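You operate a simulated robot arm through the tools that you are given. There is no shell and no other tool. Be economical: measure what you need, move in short steps, check, and stop when the job is done.

You are at the controls of a simulated robot arm. One attempt, no reset.

## Task
Try the white latch in the holder, then give it a green dot.
Fine: push the red clamp on, turn the latch to CLOSED and back to OPEN: the holder lamp turns green; draw the clamp back and put the pen in its well. Where these are worked on the way, their far stop is far enough and under half their travel is too little: red clamp.

Only the result counts: the job must be done as asked and must still hold three seconds after the hand-in. Knocking over, shifting, dropping, spilling or breaking anything else fails it.

## Robot
A 7-joint arm with a two-finger parallel gripper, fixed in place. Base frame: the origin is at the foot of the arm, x ahead of it, y to its left, z up; the work surface is at about z = 0.8. Units: m, degrees, N and s.
Its first joint turns from -149.0 to 149.0 degrees. Payload 3.5 kg.
The TCP is the grasp point between the finger pads, 0.023 m short of the fingertips. In the tool frame z runs along the fingers and y along their closing line. Largest opening 0.094 m; finger width 0.038, thickness 0.01; the body of the gripper, 0.054 by 0.096 m, starts 0.039 m behind the TCP.
Orientation is that of the tool frame in the base frame, as a unit quaternion [w, x, y, z]. With the fingers straight down and closing along the base's y, the tool's x points along the base's -x, its y along +y and its z along -z.

## Interface
- The arm moves only by the tool nudge_tool. Its argument "plan" is a list of rows, each an object (a shift or turn left out is 0, a gripper value left out holds the last) with "dp": the shift along the base's x, y, z in m, a list of three; "rotation": the turn, a rotation vector about the base's x, y, z in degrees, a list of three; "claw": the opening, from 0 (shut) to 1 (fully open). In form: [{"dp": [tx, ty, tz], "rotation": [ax, ay, az], "claw": claw}, ...]. A call has 1 to 12 rows; each row is the pose to reach, as a shift and turn from the pose commanded when the call began. Each row takes 0.2 s and may step no farther than 0.05 m and 8.6 degrees from the row before; otherwise, or with a gripper value out of range, the whole call is refused. A pose out of reach is approached as far as the arm can. The call stops where the force on the tool passes 60 N (or 10 N more than at its start, if that is more) or the arm is blocked; 0.2 s more then pass. Each finger travels about 0.153 m/s and halts on what it meets, pressing with about 40 N; the grip force reading is that of the motor and also rises with nothing between the fingers. The clock runs only during rows and for 0.2 s after the last one: add rows that repeat a pose to give the fingers time. The reply holds the time, the measured pose of the TCP, the force on the tool along the base axes, the opening and the grip force, in the units named above and with some noise, with the torque about the TCP (base axes, N m) and any sound that the robot's microphone picked up, and new pictures: "show" is both (left out), scene, wrist or none.
- Cameras (640 x 400 px; columns grow to the right, rows downward): "scene" is fixed at [0.4021, -0.6517, 1.371]; the picture's right is [0.88, -0.48, 0.00], its down [-0.15, -0.28, -0.95] and it looks along [0.45, 0.84, -0.31] (base axes); focal length 372 px, centre (320, 200). "wrist" rides on the gripper at [0.086, 0.016, -0.075] in the tool frame; the picture's right is [-0.18, 0.98, 0.00], its down [-0.58, -0.11, -0.81] and it looks along [-0.79, -0.15, 0.59] (tool axes); focal length 243 px, centre (320, 200). There is no depth. A picture from a camera that has moved, and an enlarged one, comes with that camera's place and axes in the base frame and with its lens.
- close_up(camera, box): a new picture of the part [left, top, right, bottom] of that camera's present view, enlarged. It takes no simulated time.
- finish_job(): hands the job in; it is judged then, once.

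Go step by step. Nothing tells you positions but the pictures and the camera data: compare them with the known pose of the tool, close in by small moves and look again before you grip or let go. The budget is 120 turns and 200 pictures, counting those below and the enlarged ones. Unless the task says otherwise, let go and move clear before handing in, and close with one line.

The tools are called after "Call:" by a JSON object that holds its "method" and its "body". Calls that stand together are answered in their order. nudge_tool: Moves the arm, as the interface text tells. Its arguments: {"type":"object","properties":{"plan":{"type":"array","items":{"type":"object","properties":{"dp":{"type":"array","items":{"type":"number"}},"rotation":{"type":"array","items":{"type":"number"}},"claw":{"type":"number"}}}},"show":{"type":"string","enum":["both","scene","wrist","none"]}},"required":["plan"]} The other tools are called the same way: close_up (camera, box) takes an enlarged picture of a part of a camera's view; finish_job () hands the job in.

At the start:

```text
t: 0.0
ee_pos: [0.839, 0.3529, 1.1385]
tcp_rot: [0.0, 0.0, 1.0, 0.0]
force: [0.2, -0.8, -0.5]
wrist_torque: [-0.01, 0.03, -0.01]
finger_gap: 0.0941
gripper_force: 0.1
```

scene: 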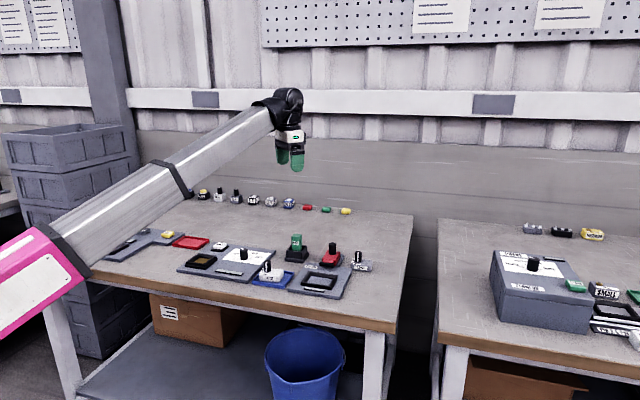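
wrist: 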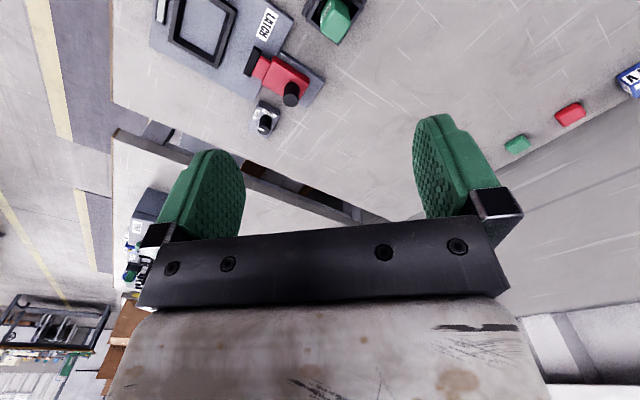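

I see a bench with several fixtures; I'll enlarge the scene to identify the holder, latch, clamp and pen.

Call:
{"method": "close_up", "body": {"camera": "scene", "box": [170, 220, 390, 310]}}

Call:
{"method": "close_up", "body": {"camera": "scene", "box": [80, 170, 380, 260]}}

Call:
{"method": "close_up", "body": {"camera": "wrist", "box": [110, 0, 370, 160]}}

```text
2.91 times, centred on (280, 265) of scene
camera zoom: at [0.4021, -0.6517, 1.371], right [0.88, -0.48, 0.0], down [-0.15, -0.28, -0.95], along [0.45, 0.84, -0.31], focal length 1082 px, centre (436, 11)
```

zoom: 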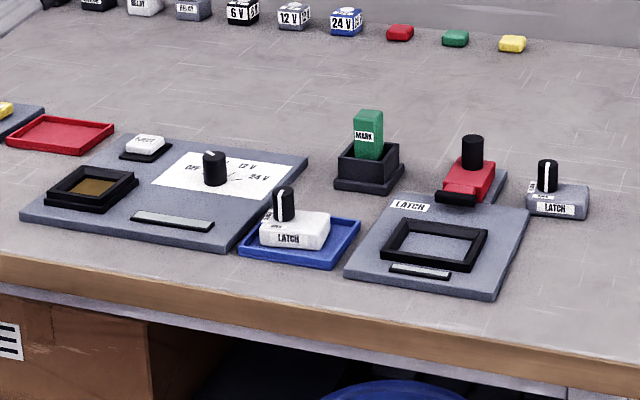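

```text
2.13 times, centred on (230, 215) of scene
camera zoom: at [0.4021, -0.6517, 1.371], right [0.88, -0.48, 0.0], down [-0.15, -0.28, -0.95], along [0.45, 0.84, -0.31], focal length 794 px, centre (512, 168)
```

zoom: 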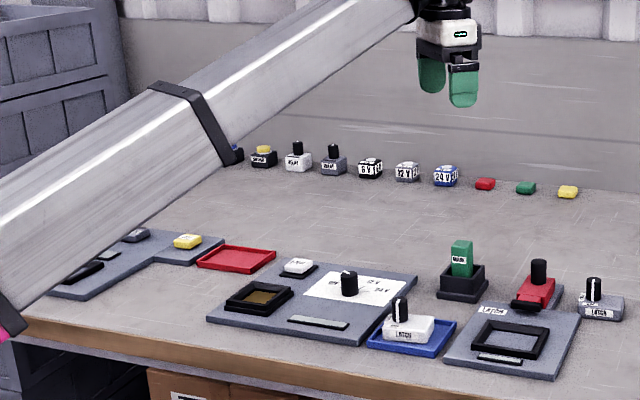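

```text
2.46 times, centred on (240, 80) of wrist
camera zoom: at [0.7524, 0.3688, 1.2116], right [0.18, 0.98, 0.0], down [0.58, -0.11, 0.81], along [0.79, -0.15, -0.59], focal length 597 px, centre (517, 495)
```

zoom: 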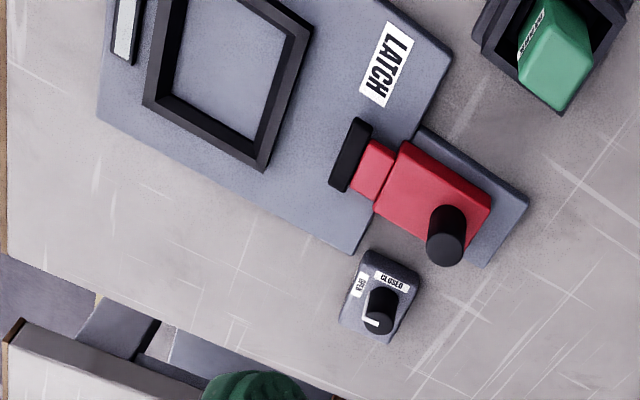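

I take the white latch at about (0.73, 0.27), the holder socket at (0.85, 0.19), the clamp handle at (0.95, 0.28) and the pen at (0.86, 0.37). I'll back off to get a wrist view of all of them.

Call:
{"method": "nudge_tool", "body": {"plan": [{"dp": [-0.04, -0.02, 0]}, {"dp": [-0.08, -0.04, 0]}, {"dp": [-0.12, -0.06, 0]}, {"dp": [-0.16, -0.08, 0]}, {"dp": [-0.2, -0.1, 0]}, {"dp": [-0.24, -0.12, 0]}, {"dp": [-0.24, -0.12, 0]}], "show": "wrist"}}

```text
t: 1.6
ee_pos: [0.6122, 0.2402, 1.1104]
tcp_rot: [0.016, 0.0, 1.0, 0.005]
force: [-0.3, -0.3, -0.2]
wrist_torque: [-0.03, -0.02, -0.02]
finger_gap: 0.0941
gripper_force: 0.1
out of reach, approached as far as the arm can: row 4, 5, 6, 7
camera wrist: at [0.5239, 0.2547, 1.1824], right [0.18, 0.98, 0.02], down [0.56, -0.12, 0.82], along [0.81, -0.14, -0.57], focal length 243 px, centre (320, 200)
```

wrist: 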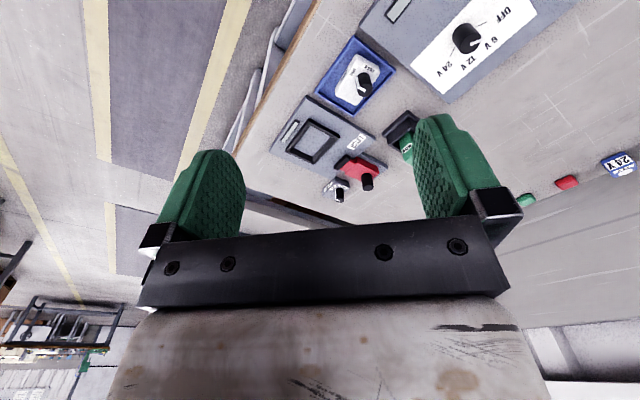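

Call:
{"method": "close_up", "body": {"camera": "wrist", "box": [250, 20, 430, 210]}}

```text
2.11 times, centred on (340, 115) of wrist
camera zoom: at [0.5239, 0.2547, 1.1824], right [0.18, 0.98, 0.02], down [0.56, -0.12, 0.82], along [0.81, -0.14, -0.57], focal length 511 px, centre (278, 379)
```

zoom: 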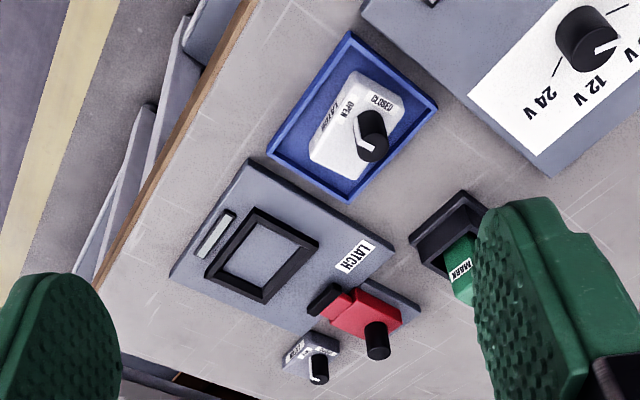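

Call:
{"method": "close_up", "body": {"camera": "wrist", "box": [310, 30, 406, 120]}}

Call:
{"method": "close_up", "body": {"camera": "wrist", "box": [265, 90, 425, 205]}}

Call:
{"method": "close_up", "body": {"camera": "scene", "box": [245, 225, 380, 305]}}

```text
4.44 times, centred on (358, 75) of wrist
camera zoom: at [0.5239, 0.2547, 1.1824], right [0.18, 0.98, 0.02], down [0.56, -0.12, 0.82], along [0.81, -0.14, -0.57], focal length 1078 px, centre (151, 756)
```

zoom: 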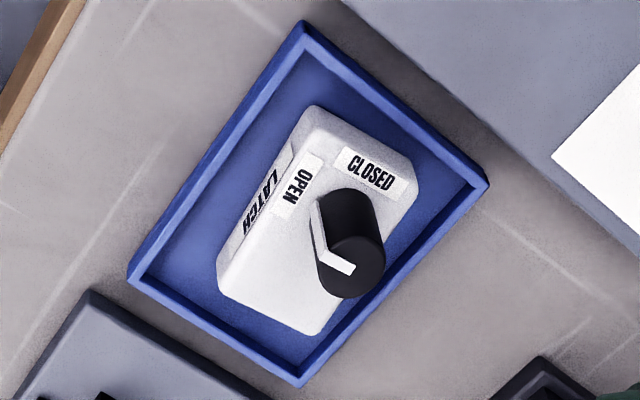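

```text
3.48 times, centred on (345, 148) of wrist
camera zoom: at [0.5239, 0.2547, 1.1824], right [0.18, 0.98, 0.02], down [0.56, -0.12, 0.82], along [0.81, -0.14, -0.57], focal length 844 px, centre (233, 383)
```

zoom: 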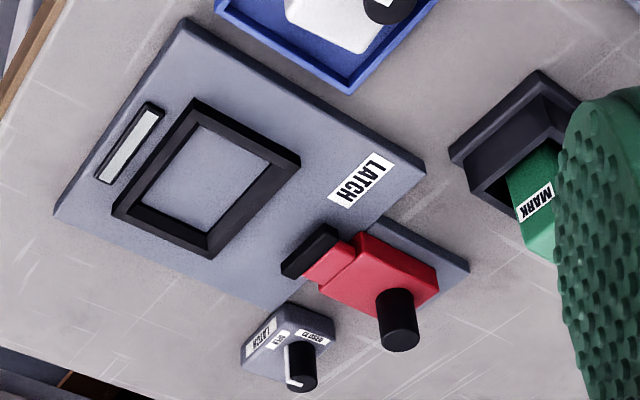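

```text
4.74 times, centred on (312, 265) of scene
camera zoom: at [0.4021, -0.6517, 1.371], right [0.88, -0.48, 0.0], down [-0.15, -0.28, -0.95], along [0.45, 0.84, -0.31], focal length 1764 px, centre (356, -108)
```

zoom: 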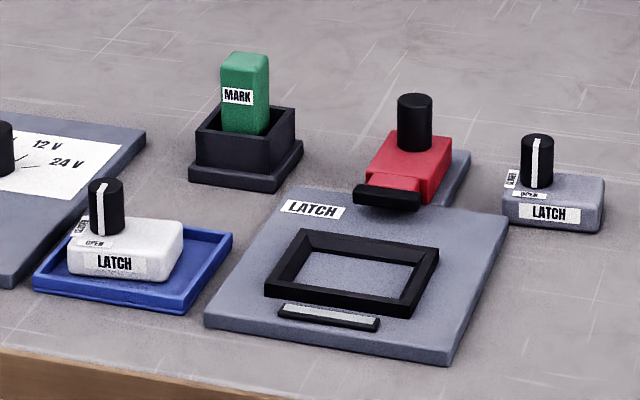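

I take the latch body as centred near (0.737, 0.279), with its top at about 0.825 and its long axis at about -37°. The holder pocket is near (0.845, 0.186) at about -43°. I'll move above the latch with the fingers turned to span its short side.

Call:
{"method": "nudge_tool", "body": {"plan": [{"dp": [0.02, 0.0, -0.03], "rotation": [0, 0, -7.6]}, {"dp": [0.045, 0.01, -0.06], "rotation": [0, 0, -15.2]}, {"dp": [0.07, 0.02, -0.09], "rotation": [0, 0, -22.8]}, {"dp": [0.095, 0.03, -0.12], "rotation": [0, 0, -30.4]}, {"dp": [0.12, 0.046, -0.15], "rotation": [0, 0, -38]}, {"dp": [0.12, 0.046, -0.16], "rotation": [0, 0, -38]}]}}

```text
t: 3.0
ee_pos: [0.7315, 0.2835, 0.9503]
tcp_rot: [-0.001, 0.327, 0.945, -0.001]
force: [-0.2, 0.0, -0.7]
wrist_torque: [0.02, -0.01, 0.02]
finger_gap: 0.094
gripper_force: 0.1
camera wrist: at [0.6724, 0.3496, 1.0253], right [0.75, 0.66, 0.0], down [0.39, -0.44, 0.81], along [0.53, -0.61, -0.59], focal length 243 px, centre (320, 200)
```

scene: 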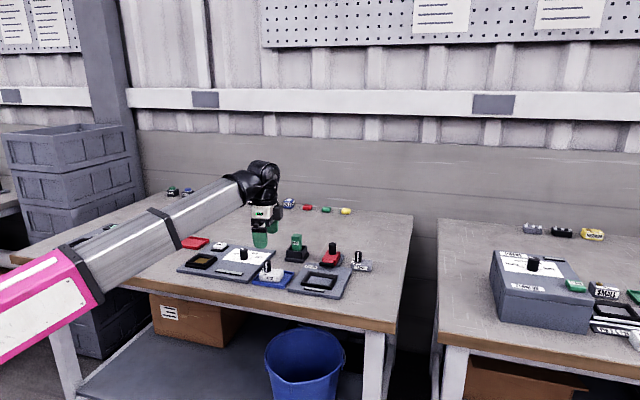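
wrist: 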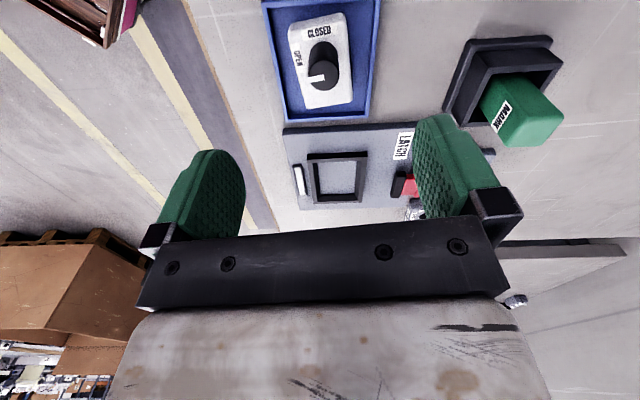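

Call:
{"method": "close_up", "body": {"camera": "wrist", "box": [250, 0, 390, 125]}}

Call:
{"method": "close_up", "body": {"camera": "wrist", "box": [270, 110, 430, 220]}}

```text
3.20 times, centred on (320, 62) of wrist
camera zoom: at [0.6724, 0.3496, 1.0253], right [0.75, 0.66, 0.0], down [0.39, -0.44, 0.81], along [0.53, -0.61, -0.59], focal length 776 px, centre (320, 640)
```

zoom: 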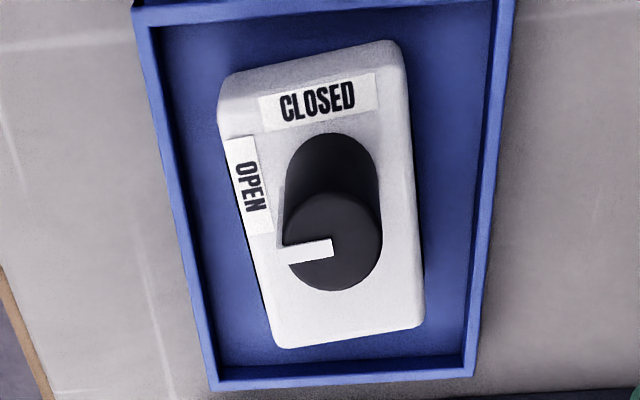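

```text
3.64 times, centred on (350, 165) of wrist
camera zoom: at [0.6724, 0.3496, 1.0253], right [0.75, 0.66, 0.0], down [0.39, -0.44, 0.81], along [0.53, -0.61, -0.59], focal length 882 px, centre (211, 327)
```

zoom: 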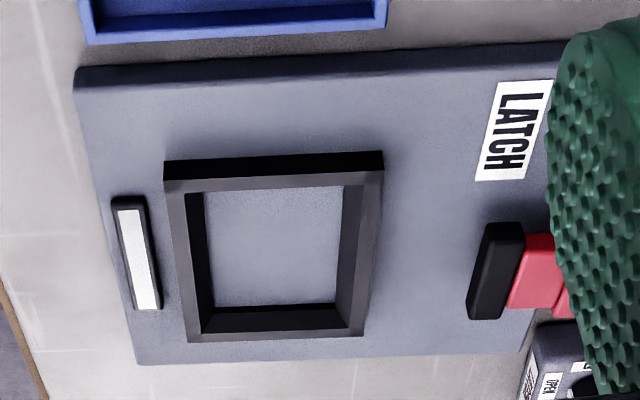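

The latch centre comes out at about (0.7385, 0.2776) with yaw about -39.5°. The pocket is at about (0.850, 0.180) with yaw about -45°. I'll come down partway with the fingers partly closed and check.

Call:
{"method": "nudge_tool", "body": {"plan": [{"dp": [0.007, -0.006, -0.02], "rotation": [0, 0, -1.3], "claw": 0.64}, {"dp": [0.007, -0.006, -0.05], "rotation": [0, 0, -1.3]}, {"dp": [0.007, -0.006, -0.075], "rotation": [0, 0, -1.3]}, {"dp": [0.007, -0.006, -0.075], "rotation": [0, 0, -1.3]}]}}

Call:
{"method": "close_up", "body": {"camera": "scene", "box": [235, 215, 335, 295]}}

```text
t: 4.0
ee_pos: [0.7385, 0.2783, 0.8777]
tcp_rot: [0.0, 0.337, 0.942, 0.0]
force: [0.3, -0.3, -0.1]
wrist_torque: [-0.01, -0.03, 0.03]
finger_gap: 0.0602
gripper_force: 0.0
camera wrist: at [0.6825, 0.3447, 0.9515], right [0.77, 0.64, 0.0], down [0.38, -0.45, 0.81], along [0.52, -0.62, -0.59], focal length 243 px, centre (320, 200)
```

scene: 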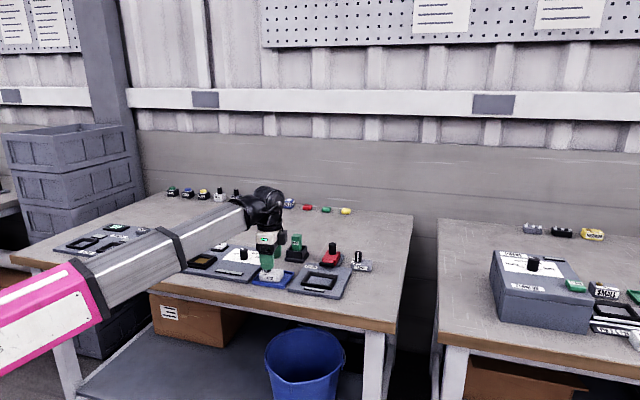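
wrist: 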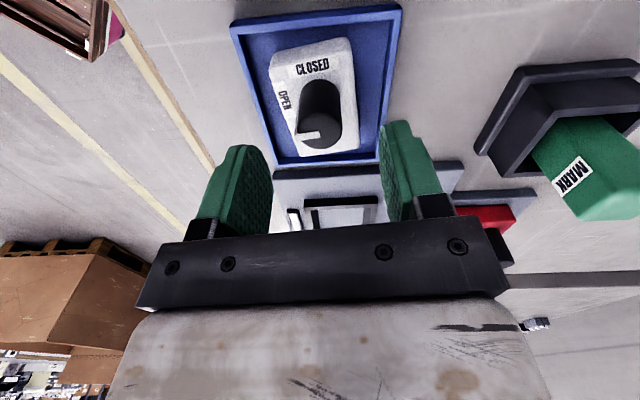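

```text
5.00 times, centred on (285, 255) of scene
camera zoom: at [0.4021, -0.6517, 1.371], right [0.88, -0.48, 0.0], down [-0.15, -0.28, -0.95], along [0.45, 0.84, -0.31], focal length 1860 px, centre (495, -75)
```

zoom: 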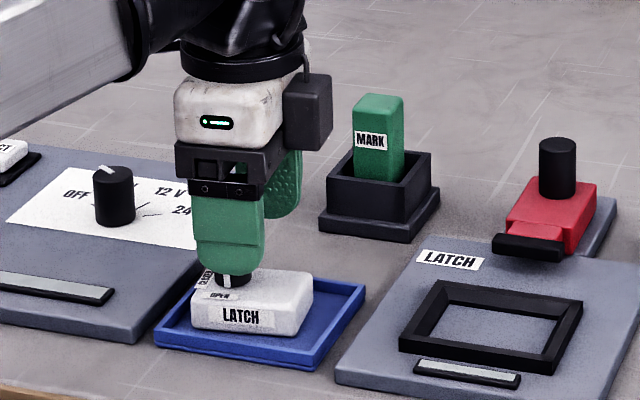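

Both views agree, so I'll lower to shallow grip depth and close.

Call:
{"method": "nudge_tool", "body": {"plan": [{"dp": [0.001, 0.0, -0.02]}, {"dp": [0.001, 0.0, -0.039]}, {"dp": [0.001, 0.0, -0.039]}, {"dp": [0.001, 0.0, -0.039], "claw": 0.3}, {"dp": [0.001, 0.0, -0.039], "claw": 0.3}]}}

Call:
{"method": "close_up", "body": {"camera": "scene", "box": [235, 215, 335, 295]}}

```text
t: 5.2
ee_pos: [0.7399, 0.2785, 0.8377]
tcp_rot: [0.0, 0.336, 0.942, 0.0]
force: [0.1, -0.1, -0.6]
wrist_torque: [-0.03, 0.02, 0.03]
finger_gap: 0.0429
gripper_force: 40.3
camera wrist: at [0.6833, 0.3448, 0.9122], right [0.77, 0.64, 0.0], down [0.38, -0.45, 0.81], along [0.52, -0.62, -0.59], focal length 243 px, centre (320, 200)
```

scene: 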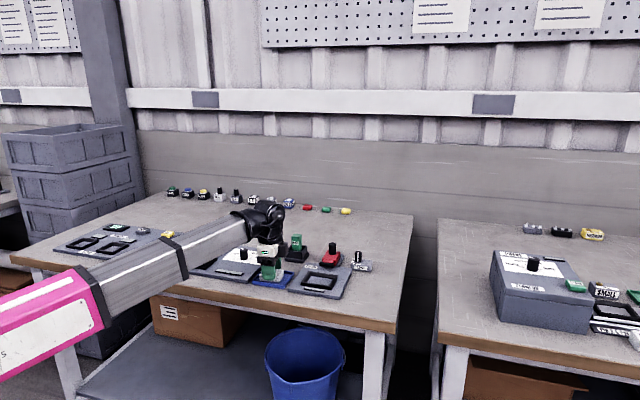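
wrist: 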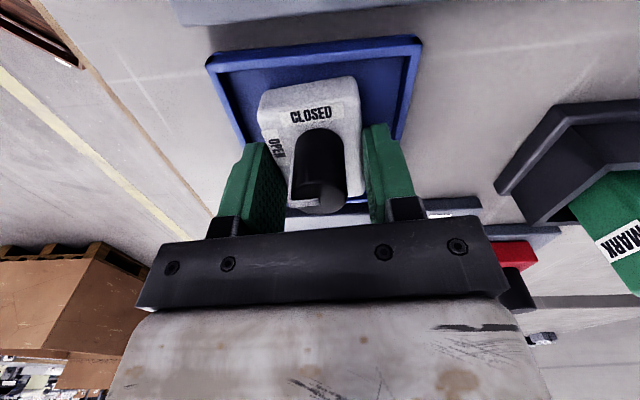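

```text
5.00 times, centred on (285, 255) of scene
camera zoom: at [0.4021, -0.6517, 1.371], right [0.88, -0.48, 0.0], down [-0.15, -0.28, -0.95], along [0.45, 0.84, -0.31], focal length 1860 px, centre (495, -75)
```

zoom: 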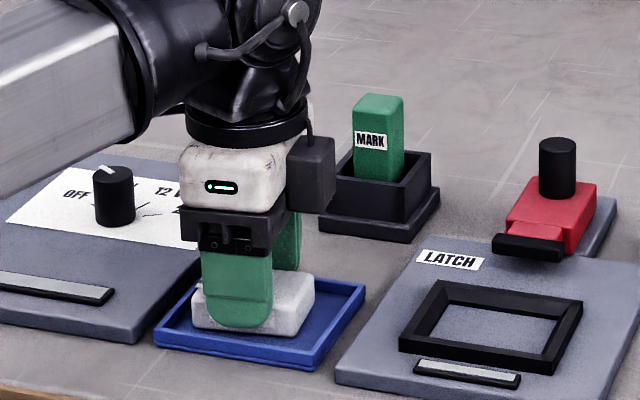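

It's gripped at a gap of 0.043, but the tips reach low enough to meet the holder's rim. I'll regrip 5 mm higher and then lift.

Call:
{"method": "nudge_tool", "body": {"plan": [{"claw": 0.56}, {"dp": [0, 0, 0.005], "claw": 0.56}, {"dp": [0, 0, 0.005], "claw": 0.3}, {"dp": [0, 0, 0.005], "claw": 0.3}, {"dp": [0, 0, 0.005], "claw": 0.3}, {"dp": [0, 0, 0.03], "claw": 0.3}, {"dp": [0, 0, 0.06], "claw": 0.3}, {"dp": [0, 0, 0.06], "claw": 0.3}]}}

Call:
{"method": "close_up", "body": {"camera": "scene", "box": [235, 215, 335, 295]}}

```text
t: 7.0
ee_pos: [0.7388, 0.2784, 0.8989]
tcp_rot: [-0.001, 0.337, 0.941, 0.0]
force: [0.4, -0.6, 0.0]
wrist_torque: [0.02, -0.01, 0.0]
finger_gap: 0.0283
gripper_force: 0.0
camera wrist: at [0.6825, 0.3453, 0.9734], right [0.77, 0.64, 0.0], down [0.38, -0.45, 0.81], along [0.52, -0.62, -0.59], focal length 243 px, centre (320, 200)
```

scene: 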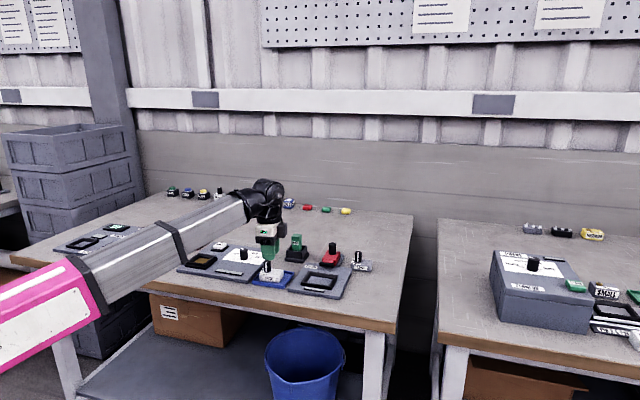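
wrist: 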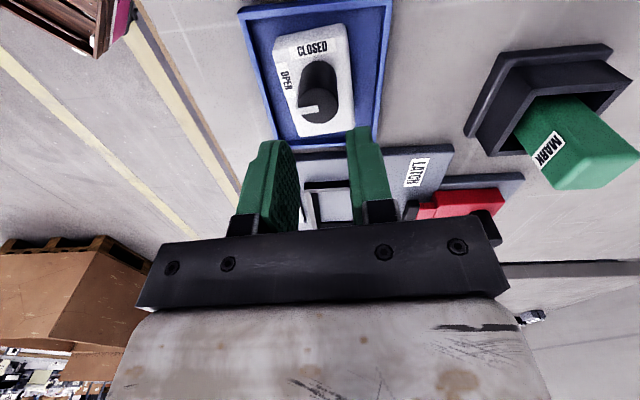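

```text
5.00 times, centred on (285, 255) of scene
camera zoom: at [0.4021, -0.6517, 1.371], right [0.88, -0.48, 0.0], down [-0.15, -0.28, -0.95], along [0.45, 0.84, -0.31], focal length 1860 px, centre (495, -75)
```

zoom: 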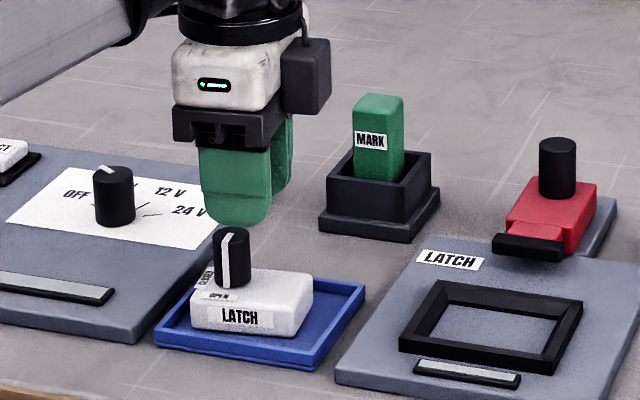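

The higher grip slipped off the rounded edge, and the latch is still in its tray. I'll grip again about 2 mm below the first depth.

Call:
{"method": "nudge_tool", "body": {"plan": [{"claw": 0.62}, {"claw": 0.62}, {"dp": [0, 0, -0.03], "claw": 0.62}, {"dp": [0, 0, -0.063], "claw": 0.62}, {"dp": [0, 0, -0.063], "claw": 0.62}, {"dp": [0, 0, -0.063], "claw": 0.2}, {"dp": [0, 0, -0.063], "claw": 0.2}, {"dp": [0, 0, -0.063], "claw": 0.2}, {"dp": [0, 0, -0.05], "claw": 0.2}, {"dp": [0, 0, -0.03], "claw": 0.2}, {"dp": [0, 0, 0], "claw": 0.2}]}}

Call:
{"method": "close_up", "body": {"camera": "scene", "box": [235, 215, 335, 295]}}

```text
t: 9.4
ee_pos: [0.7408, 0.2788, 0.896]
tcp_rot: [0.0, 0.337, 0.941, 0.0]
force: [0.2, 0.7, -0.4]
wrist_torque: [0.0, 0.01, 0.0]
finger_gap: 0.0434
gripper_force: 40.0
camera wrist: at [0.6838, 0.3451, 0.9721], right [0.77, 0.64, 0.0], down [0.38, -0.45, 0.81], along [0.52, -0.62, -0.59], focal length 243 px, centre (320, 200)
```

scene: 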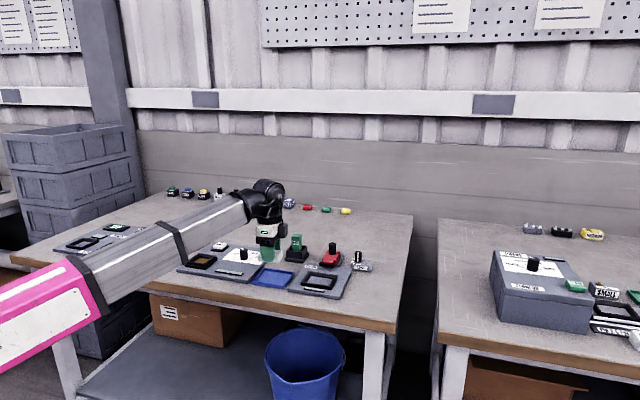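
wrist: 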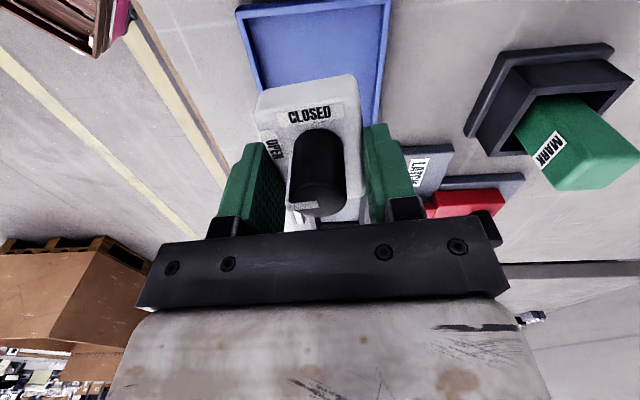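

```text
5.00 times, centred on (285, 255) of scene
camera zoom: at [0.4021, -0.6517, 1.371], right [0.88, -0.48, 0.0], down [-0.15, -0.28, -0.95], along [0.45, 0.84, -0.31], focal length 1860 px, centre (495, -75)
```

zoom: 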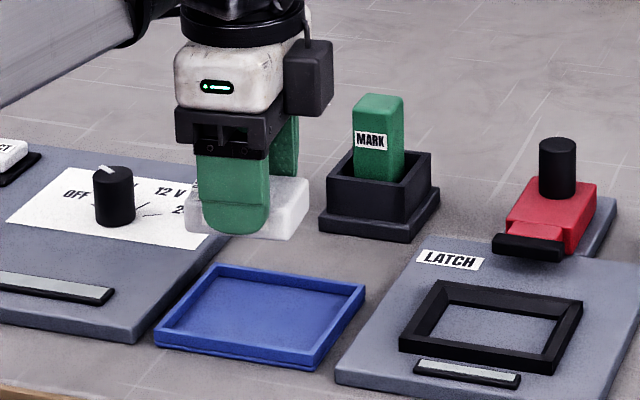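

The latch is held. I'll carry it above the holder pocket and turn it about -6° to match.

Call:
{"method": "nudge_tool", "body": {"plan": [{"dp": [0.028, -0.025, 0.005], "rotation": [0, 0, -3]}, {"dp": [0.055, -0.05, 0.005], "rotation": [0, 0, -6]}, {"dp": [0.083, -0.074, 0.005], "rotation": [0, 0, -6]}, {"dp": [0.11, -0.0985, 0.0], "rotation": [0, 0, -6]}, {"dp": [0.11, -0.0985, -0.01], "rotation": [0, 0, -6]}]}}

Call:
{"method": "close_up", "body": {"camera": "scene", "box": [270, 225, 370, 305]}}

Call:
{"method": "close_up", "body": {"camera": "wrist", "box": [200, 0, 440, 200]}}

```text
t: 10.6
ee_pos: [0.8488, 0.1798, 0.8893]
tcp_rot: [0.0, 0.385, 0.923, 0.0]
force: [0.3, -0.6, -0.9]
wrist_torque: [0.01, 0.02, 0.01]
finger_gap: 0.0432
gripper_force: 39.6
camera wrist: at [0.8002, 0.2519, 0.9633], right [0.83, 0.56, 0.0], down [0.33, -0.49, 0.81], along [0.45, -0.67, -0.59], focal length 243 px, centre (320, 200)
```

scene: 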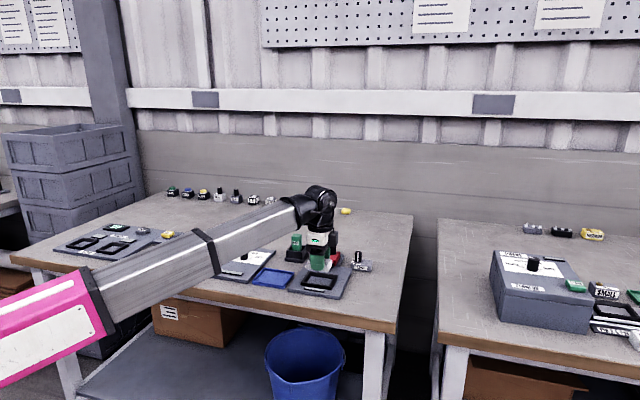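
wrist: 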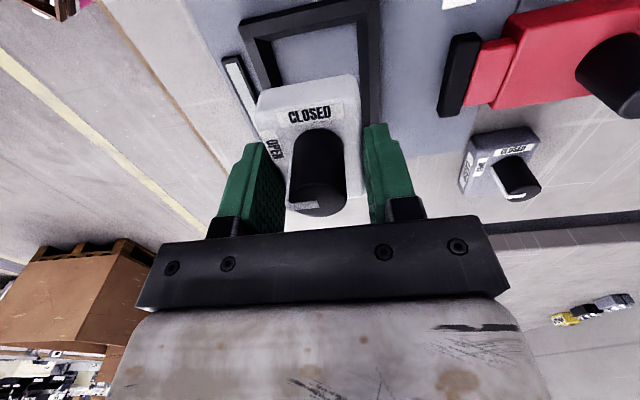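

```text
5.00 times, centred on (320, 265) of scene
camera zoom: at [0.4021, -0.6517, 1.371], right [0.88, -0.48, 0.0], down [-0.15, -0.28, -0.95], along [0.45, 0.84, -0.31], focal length 1860 px, centre (320, -125)
```

zoom: 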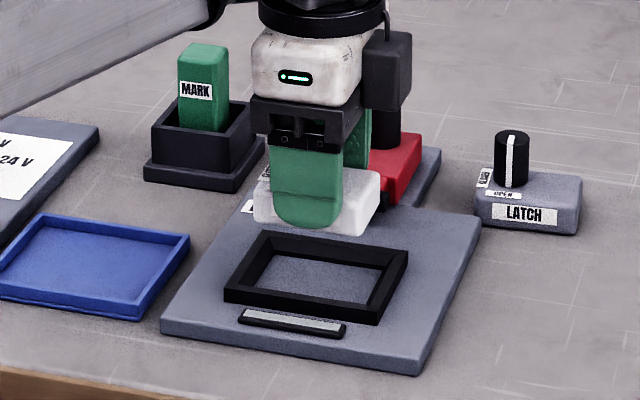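

```text
2.00 times, centred on (320, 100) of wrist
camera zoom: at [0.8002, 0.2519, 0.9633], right [0.83, 0.56, 0.0], down [0.33, -0.49, 0.81], along [0.45, -0.67, -0.59], focal length 485 px, centre (320, 400)
```

zoom: 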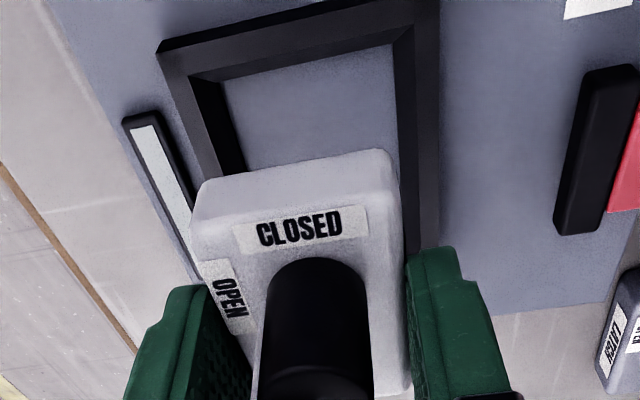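

I refine the pocket centre to about (0.849, 0.184). I'll shift there and lower towards the rim.

Call:
{"method": "nudge_tool", "body": {"plan": [{"dp": [0.0, 0.004, -0.015], "rotation": [0, 0, 0.6]}, {"dp": [0.0, 0.004, -0.028], "rotation": [0, 0, 0.6]}, {"dp": [0.0, 0.004, -0.028], "rotation": [0, 0, 0.6]}]}}

Call:
{"method": "close_up", "body": {"camera": "scene", "box": [280, 230, 370, 305]}}

Call:
{"method": "close_up", "body": {"camera": "wrist", "box": [200, 0, 440, 200]}}

```text
t: 11.4
ee_pos: [0.8485, 0.1837, 0.8603]
tcp_rot: [0.0, 0.381, 0.925, 0.0]
force: [-0.2, 0.9, -0.7]
wrist_torque: [0.0, 0.01, -0.01]
finger_gap: 0.0431
gripper_force: 39.9
camera wrist: at [0.7993, 0.2546, 0.9352], right [0.82, 0.57, 0.0], down [0.34, -0.49, 0.81], along [0.46, -0.66, -0.59], focal length 243 px, centre (320, 200)
```

scene: 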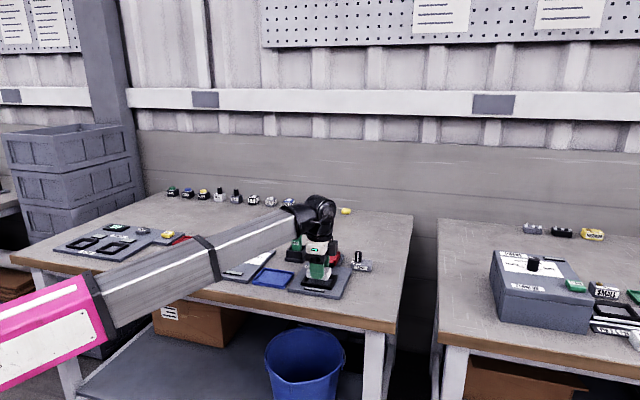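
wrist: 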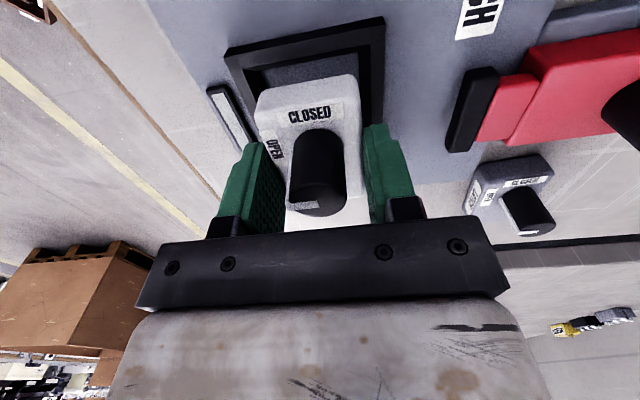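

```text
5.33 times, centred on (325, 268) of scene
camera zoom: at [0.4021, -0.6517, 1.371], right [0.88, -0.48, 0.0], down [-0.15, -0.28, -0.95], along [0.45, 0.84, -0.31], focal length 1984 px, centre (293, -160)
```

zoom: 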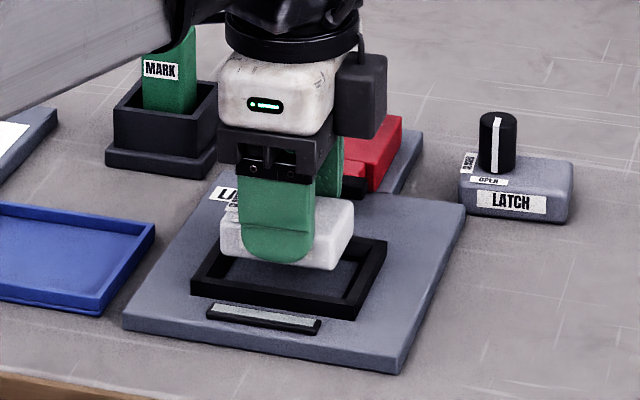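

```text
2.00 times, centred on (320, 100) of wrist
camera zoom: at [0.7993, 0.2546, 0.9352], right [0.82, 0.57, 0.0], down [0.34, -0.49, 0.81], along [0.46, -0.66, -0.59], focal length 485 px, centre (320, 400)
```

zoom: 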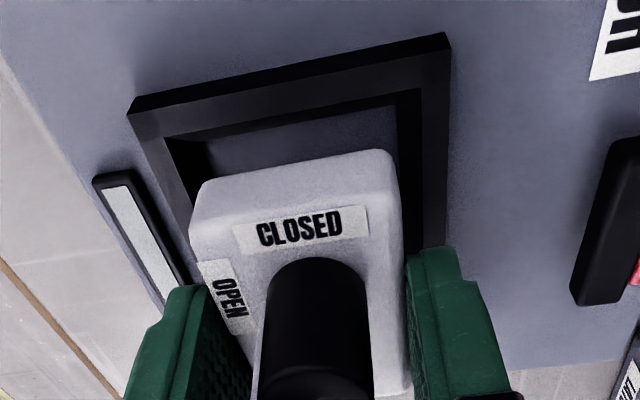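

Alignment looks centred within a couple of millimetres in both views. I'll lower gently.

Call:
{"method": "nudge_tool", "body": {"plan": [{"dp": [0, 0, -0.005]}, {"dp": [0, 0, -0.009]}, {"dp": [0, 0, -0.012]}, {"dp": [0, 0, -0.015]}, {"dp": [0, 0, -0.015]}]}}

Call:
{"method": "close_up", "body": {"camera": "scene", "box": [280, 230, 370, 305]}}

Call:
{"method": "close_up", "body": {"camera": "wrist", "box": [200, 0, 440, 200]}}

```text
t: 12.6
ee_pos: [0.8503, 0.1829, 0.8448]
tcp_rot: [0.0, 0.38, 0.925, 0.0]
force: [1.7, -1.2, -0.5]
wrist_torque: [-0.05, -0.05, -0.04]
finger_gap: 0.0431
gripper_force: 40.3
camera wrist: at [0.7997, 0.2552, 0.9201], right [0.82, 0.57, 0.0], down [0.34, -0.49, 0.81], along [0.46, -0.66, -0.59], focal length 243 px, centre (320, 200)
```

scene: 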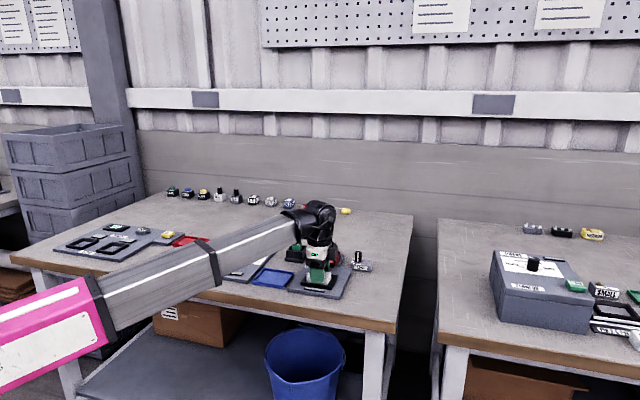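
wrist: 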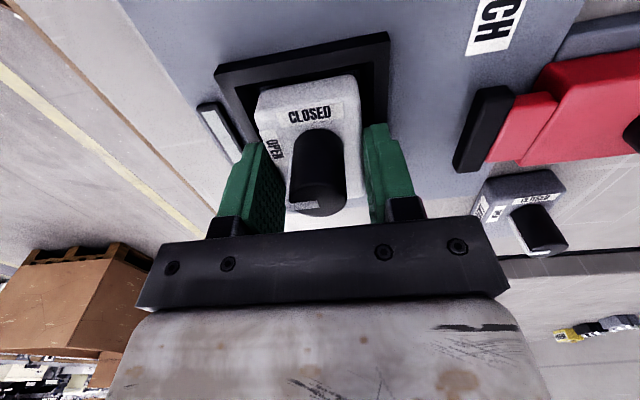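

```text
5.33 times, centred on (325, 268) of scene
camera zoom: at [0.4021, -0.6517, 1.371], right [0.88, -0.48, 0.0], down [-0.15, -0.28, -0.95], along [0.45, 0.84, -0.31], focal length 1984 px, centre (293, -160)
```

zoom: 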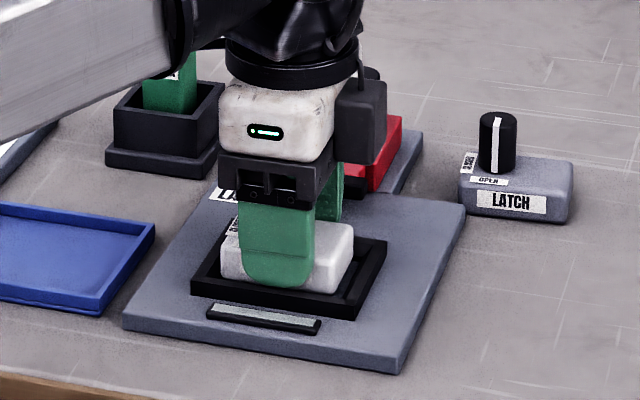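

```text
2.00 times, centred on (320, 100) of wrist
camera zoom: at [0.7997, 0.2552, 0.9201], right [0.82, 0.57, 0.0], down [0.34, -0.49, 0.81], along [0.46, -0.66, -0.59], focal length 485 px, centre (320, 400)
```

zoom: 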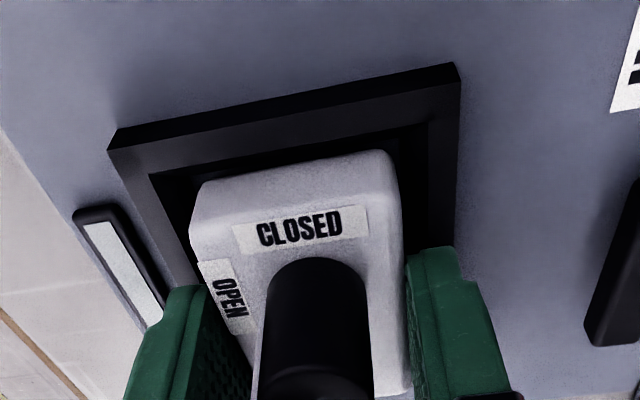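

Nearly seated with no contact yet, so I'll go a few more millimetres in fine steps.

Call:
{"method": "nudge_tool", "body": {"plan": [{"dp": [0, 0, -0.002]}, {"dp": [0, 0, -0.004]}, {"dp": [0, 0, -0.004]}], "show": "none"}}

Call:
{"method": "close_up", "body": {"camera": "scene", "box": [280, 230, 370, 305]}}

```text
t: 13.6
ee_pos: [0.8498, 0.1828, 0.844]
tcp_rot: [0.0, 0.38, 0.925, 0.0]
force: [-4.4, -1.7, 17.3]
wrist_torque: [-0.05, 0.31, 0.04]
finger_gap: 0.043
gripper_force: 39.2
stopped in row 3: the force on the tool passed its limit at 62 N (the readings are from after the stop); the commanded pose is now the measured one
```

```text
5.33 times, centred on (325, 268) of scene
camera zoom: at [0.4021, -0.6517, 1.371], right [0.88, -0.48, 0.0], down [-0.15, -0.28, -0.95], along [0.45, 0.84, -0.31], focal length 1984 px, centre (293, -160)
```

zoom: 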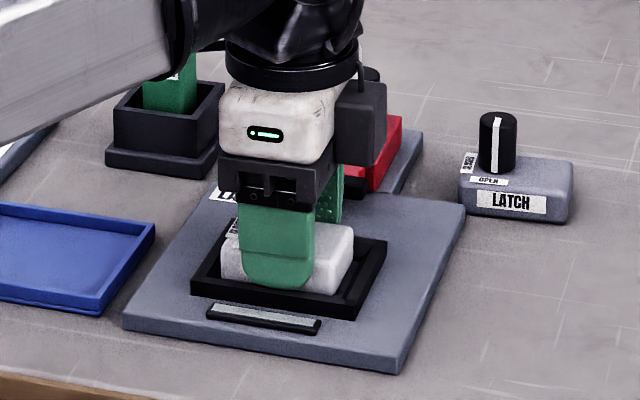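

Contact made. I'll open a little and rise to see how it sits.

Call:
{"method": "nudge_tool", "body": {"plan": [{"claw": 0.55}, {"claw": 0.6}, {"dp": [0, 0, 0.02], "claw": 0.6}, {"dp": [0, 0, 0.06], "claw": 0.6}, {"dp": [0, 0, 0.09], "claw": 0.6}, {"dp": [0, 0, 0.09], "claw": 0.6}]}}

Call:
{"method": "close_up", "body": {"camera": "scene", "box": [280, 230, 370, 305]}}

Call:
{"method": "close_up", "body": {"camera": "wrist", "box": [200, 0, 440, 200]}}

```text
t: 15.0
ee_pos: [0.8493, 0.1837, 0.9337]
tcp_rot: [0.0, 0.38, 0.925, 0.0]
force: [0.1, 0.1, -0.2]
wrist_torque: [-0.03, -0.01, 0.04]
finger_gap: 0.0564
gripper_force: 0.1
camera wrist: at [0.7997, 0.255, 1.0078], right [0.82, 0.57, 0.0], down [0.34, -0.49, 0.81], along [0.46, -0.66, -0.59], focal length 243 px, centre (320, 200)
```

scene: 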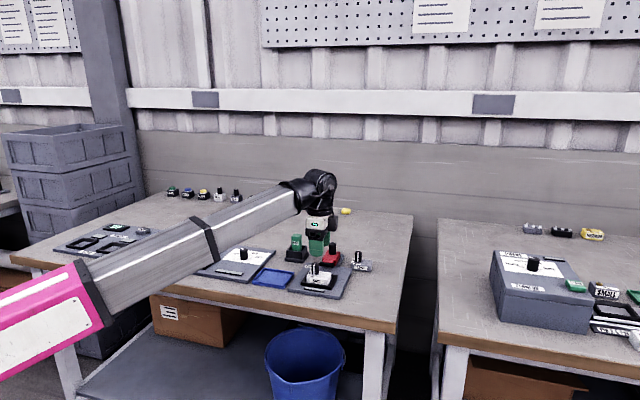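
wrist: 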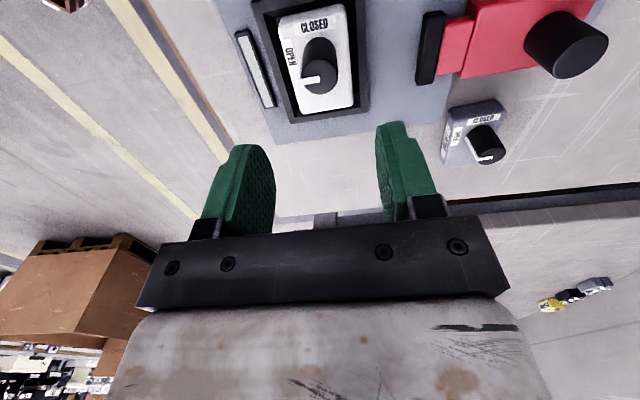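

```text
5.33 times, centred on (325, 268) of scene
camera zoom: at [0.4021, -0.6517, 1.371], right [0.88, -0.48, 0.0], down [-0.15, -0.28, -0.95], along [0.45, 0.84, -0.31], focal length 1984 px, centre (293, -160)
```

zoom: 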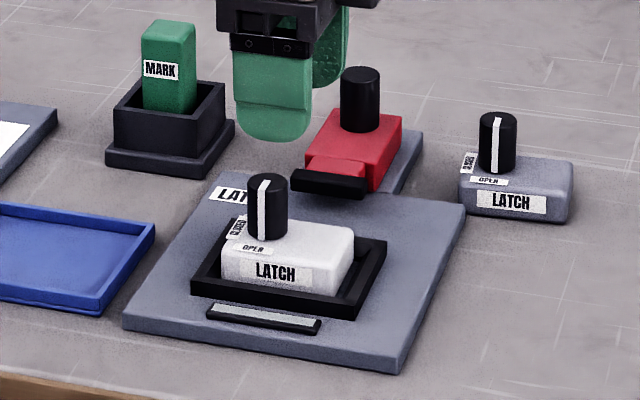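

```text
2.00 times, centred on (320, 100) of wrist
camera zoom: at [0.7997, 0.255, 1.0078], right [0.82, 0.57, 0.0], down [0.34, -0.49, 0.81], along [0.46, -0.66, -0.59], focal length 485 px, centre (320, 400)
```

zoom: 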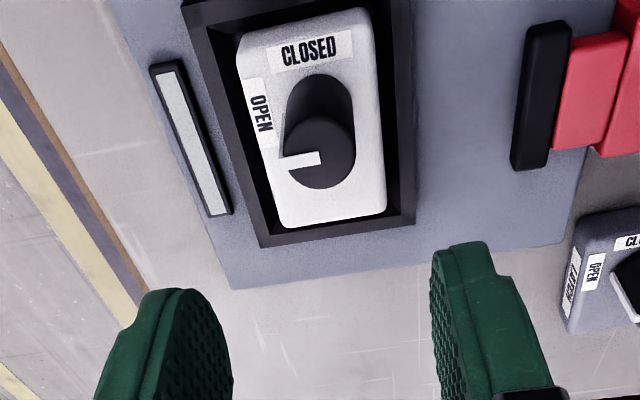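

The latch sits in the pocket, pointer at OPEN. The clamp handle's top is about (0.948, 0.288, 0.867), and the clamp slides towards the latch along about (-0.7, -0.71). I'll move above it, which is near the reach limit.

Call:
{"method": "nudge_tool", "body": {"plan": [{"dp": [0.03, 0.035, 0.0], "claw": 0.7}, {"dp": [0.065, 0.07, 0.0]}, {"dp": [0.098, 0.104, 0.0]}, {"dp": [0.098, 0.104, 0.0]}]}}

Call:
{"method": "close_up", "body": {"camera": "scene", "box": [280, 215, 380, 295]}}

```text
t: 16.0
ee_pos: [0.9482, 0.2885, 0.9318]
tcp_rot: [0.001, 0.38, 0.925, 0.0]
force: [-0.4, -0.2, 0.0]
wrist_torque: [0.0, 0.01, 0.03]
finger_gap: 0.066
gripper_force: 0.0
camera wrist: at [0.8989, 0.3586, 1.0057], right [0.82, 0.57, 0.0], down [0.34, -0.49, 0.81], along [0.46, -0.66, -0.59], focal length 243 px, centre (320, 200)
```

scene: 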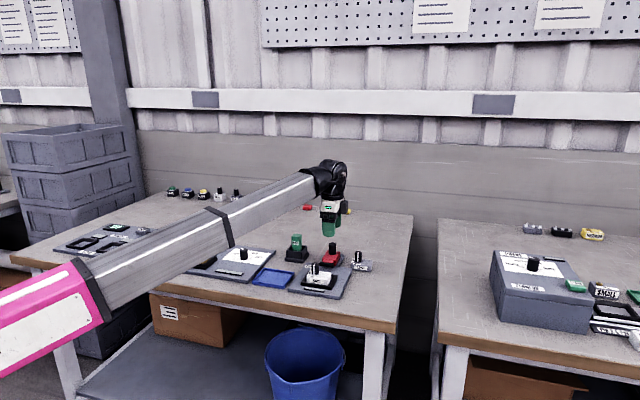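
wrist: 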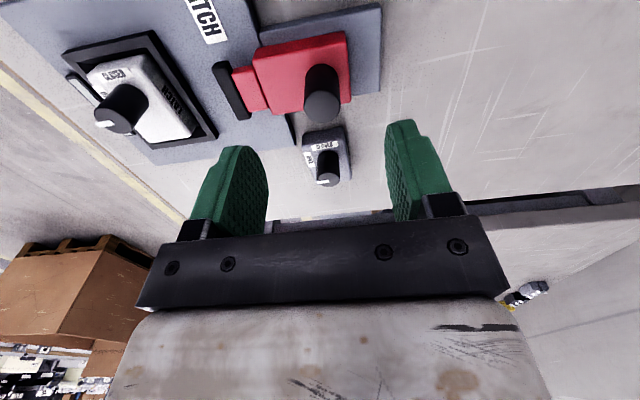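

```text
5.00 times, centred on (330, 255) of scene
camera zoom: at [0.4021, -0.6517, 1.371], right [0.88, -0.48, 0.0], down [-0.15, -0.28, -0.95], along [0.45, 0.84, -0.31], focal length 1860 px, centre (270, -75)
```

zoom: 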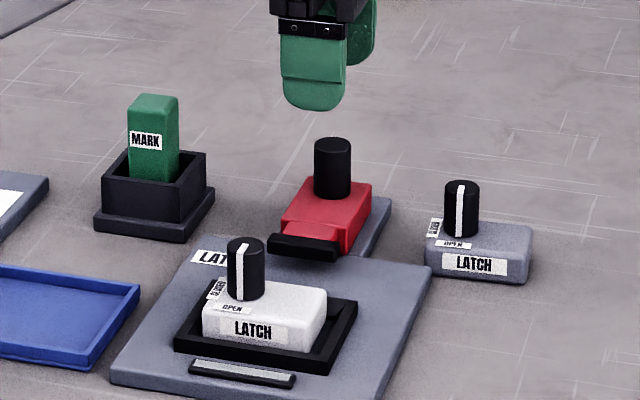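

Handle confirmed at about (0.950, 0.288). I'll lower around it and close.

Call:
{"method": "nudge_tool", "body": {"plan": [{"dp": [0.001, 0.0, -0.035]}, {"dp": [0.001, 0.0, -0.069]}, {"dp": [0.001, 0.0, -0.069]}, {"dp": [0.001, 0.0, -0.069], "claw": 0.1}, {"dp": [0.001, 0.0, -0.069], "claw": 0.1}, {"dp": [0.001, 0.0, -0.069], "claw": 0.1}]}}

Call:
{"method": "close_up", "body": {"camera": "scene", "box": [280, 215, 380, 295]}}

```text
t: 17.4
ee_pos: [0.9495, 0.2871, 0.8625]
tcp_rot: [0.001, 0.38, 0.925, 0.0]
force: [-0.6, 0.0, -5.1]
wrist_torque: [-0.43, 0.31, 0.03]
finger_gap: 0.0238
gripper_force: 45.0
camera wrist: at [0.9006, 0.3584, 0.937], right [0.82, 0.57, 0.0], down [0.34, -0.49, 0.81], along [0.46, -0.66, -0.59], focal length 243 px, centre (320, 200)
```

scene: 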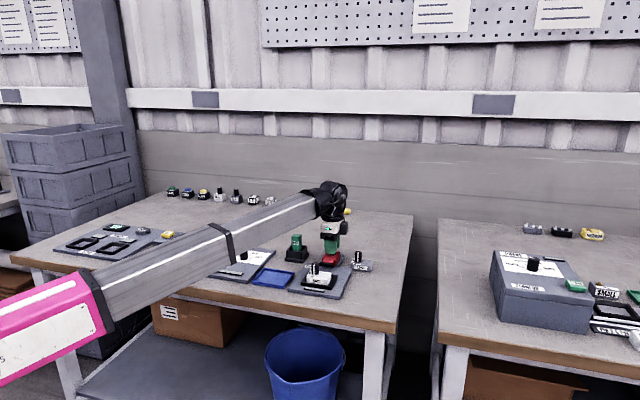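
wrist: 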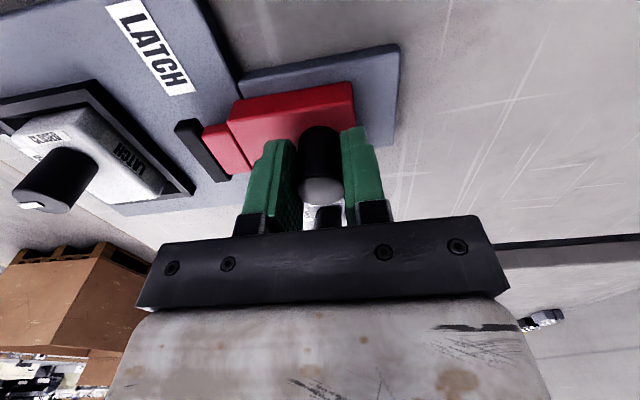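

```text
5.00 times, centred on (330, 255) of scene
camera zoom: at [0.4021, -0.6517, 1.371], right [0.88, -0.48, 0.0], down [-0.15, -0.28, -0.95], along [0.45, 0.84, -0.31], focal length 1860 px, centre (270, -75)
```

zoom: 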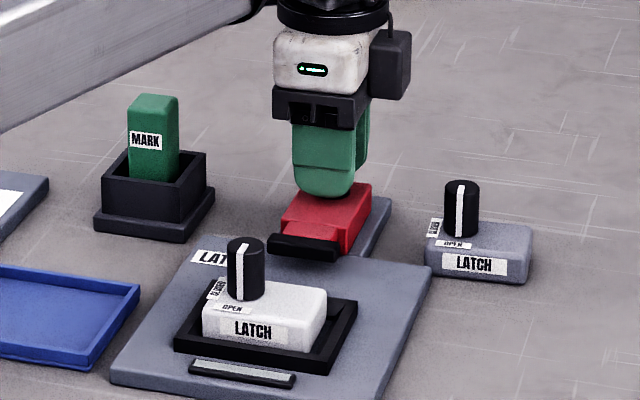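

The handle is gripped. I'll slide it towards the latch in small steps.

Call:
{"method": "nudge_tool", "body": {"plan": [{"dp": [-0.007, -0.0071, 0]}, {"dp": [-0.0141, -0.0142, 0]}, {"dp": [-0.0211, -0.0213, 0]}, {"dp": [-0.0281, -0.0284, 0]}, {"dp": [-0.0281, -0.0284, 0]}]}}

Call:
{"method": "close_up", "body": {"camera": "scene", "box": [280, 215, 380, 295]}}

```text
t: 18.6
ee_pos: [0.9225, 0.258, 0.8619]
tcp_rot: [0.001, 0.38, 0.925, 0.0]
force: [4.9, -6.0, -17.4]
wrist_torque: [-0.17, -0.48, -0.1]
finger_gap: 0.0234
gripper_force: 44.9
camera wrist: at [0.8725, 0.3304, 0.937], right [0.82, 0.57, 0.0], down [0.34, -0.49, 0.81], along [0.46, -0.66, -0.59], focal length 243 px, centre (320, 200)
```

scene: 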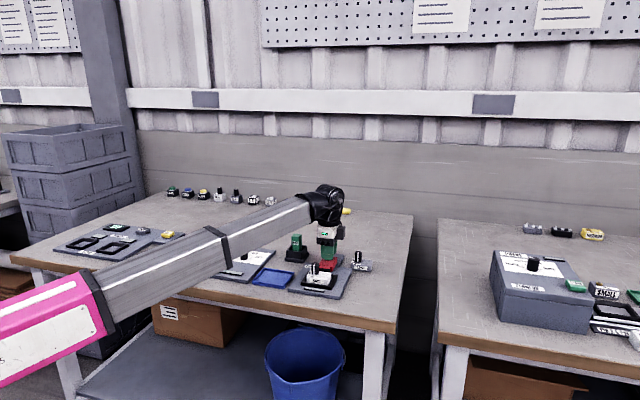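
wrist: 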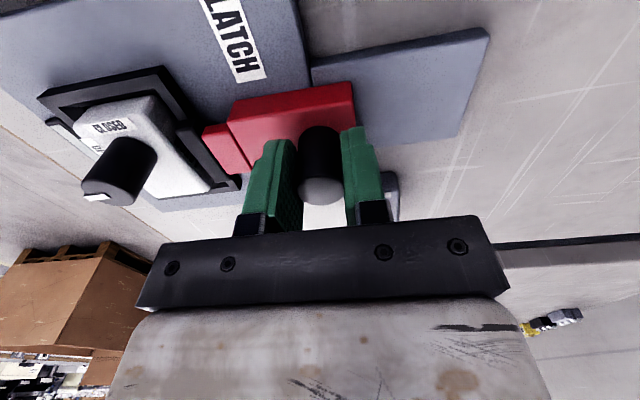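

```text
5.00 times, centred on (330, 255) of scene
camera zoom: at [0.4021, -0.6517, 1.371], right [0.88, -0.48, 0.0], down [-0.15, -0.28, -0.95], along [0.45, 0.84, -0.31], focal length 1860 px, centre (270, -75)
```

zoom: 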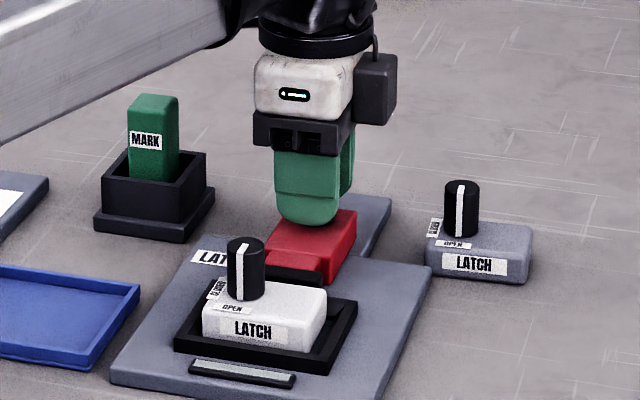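

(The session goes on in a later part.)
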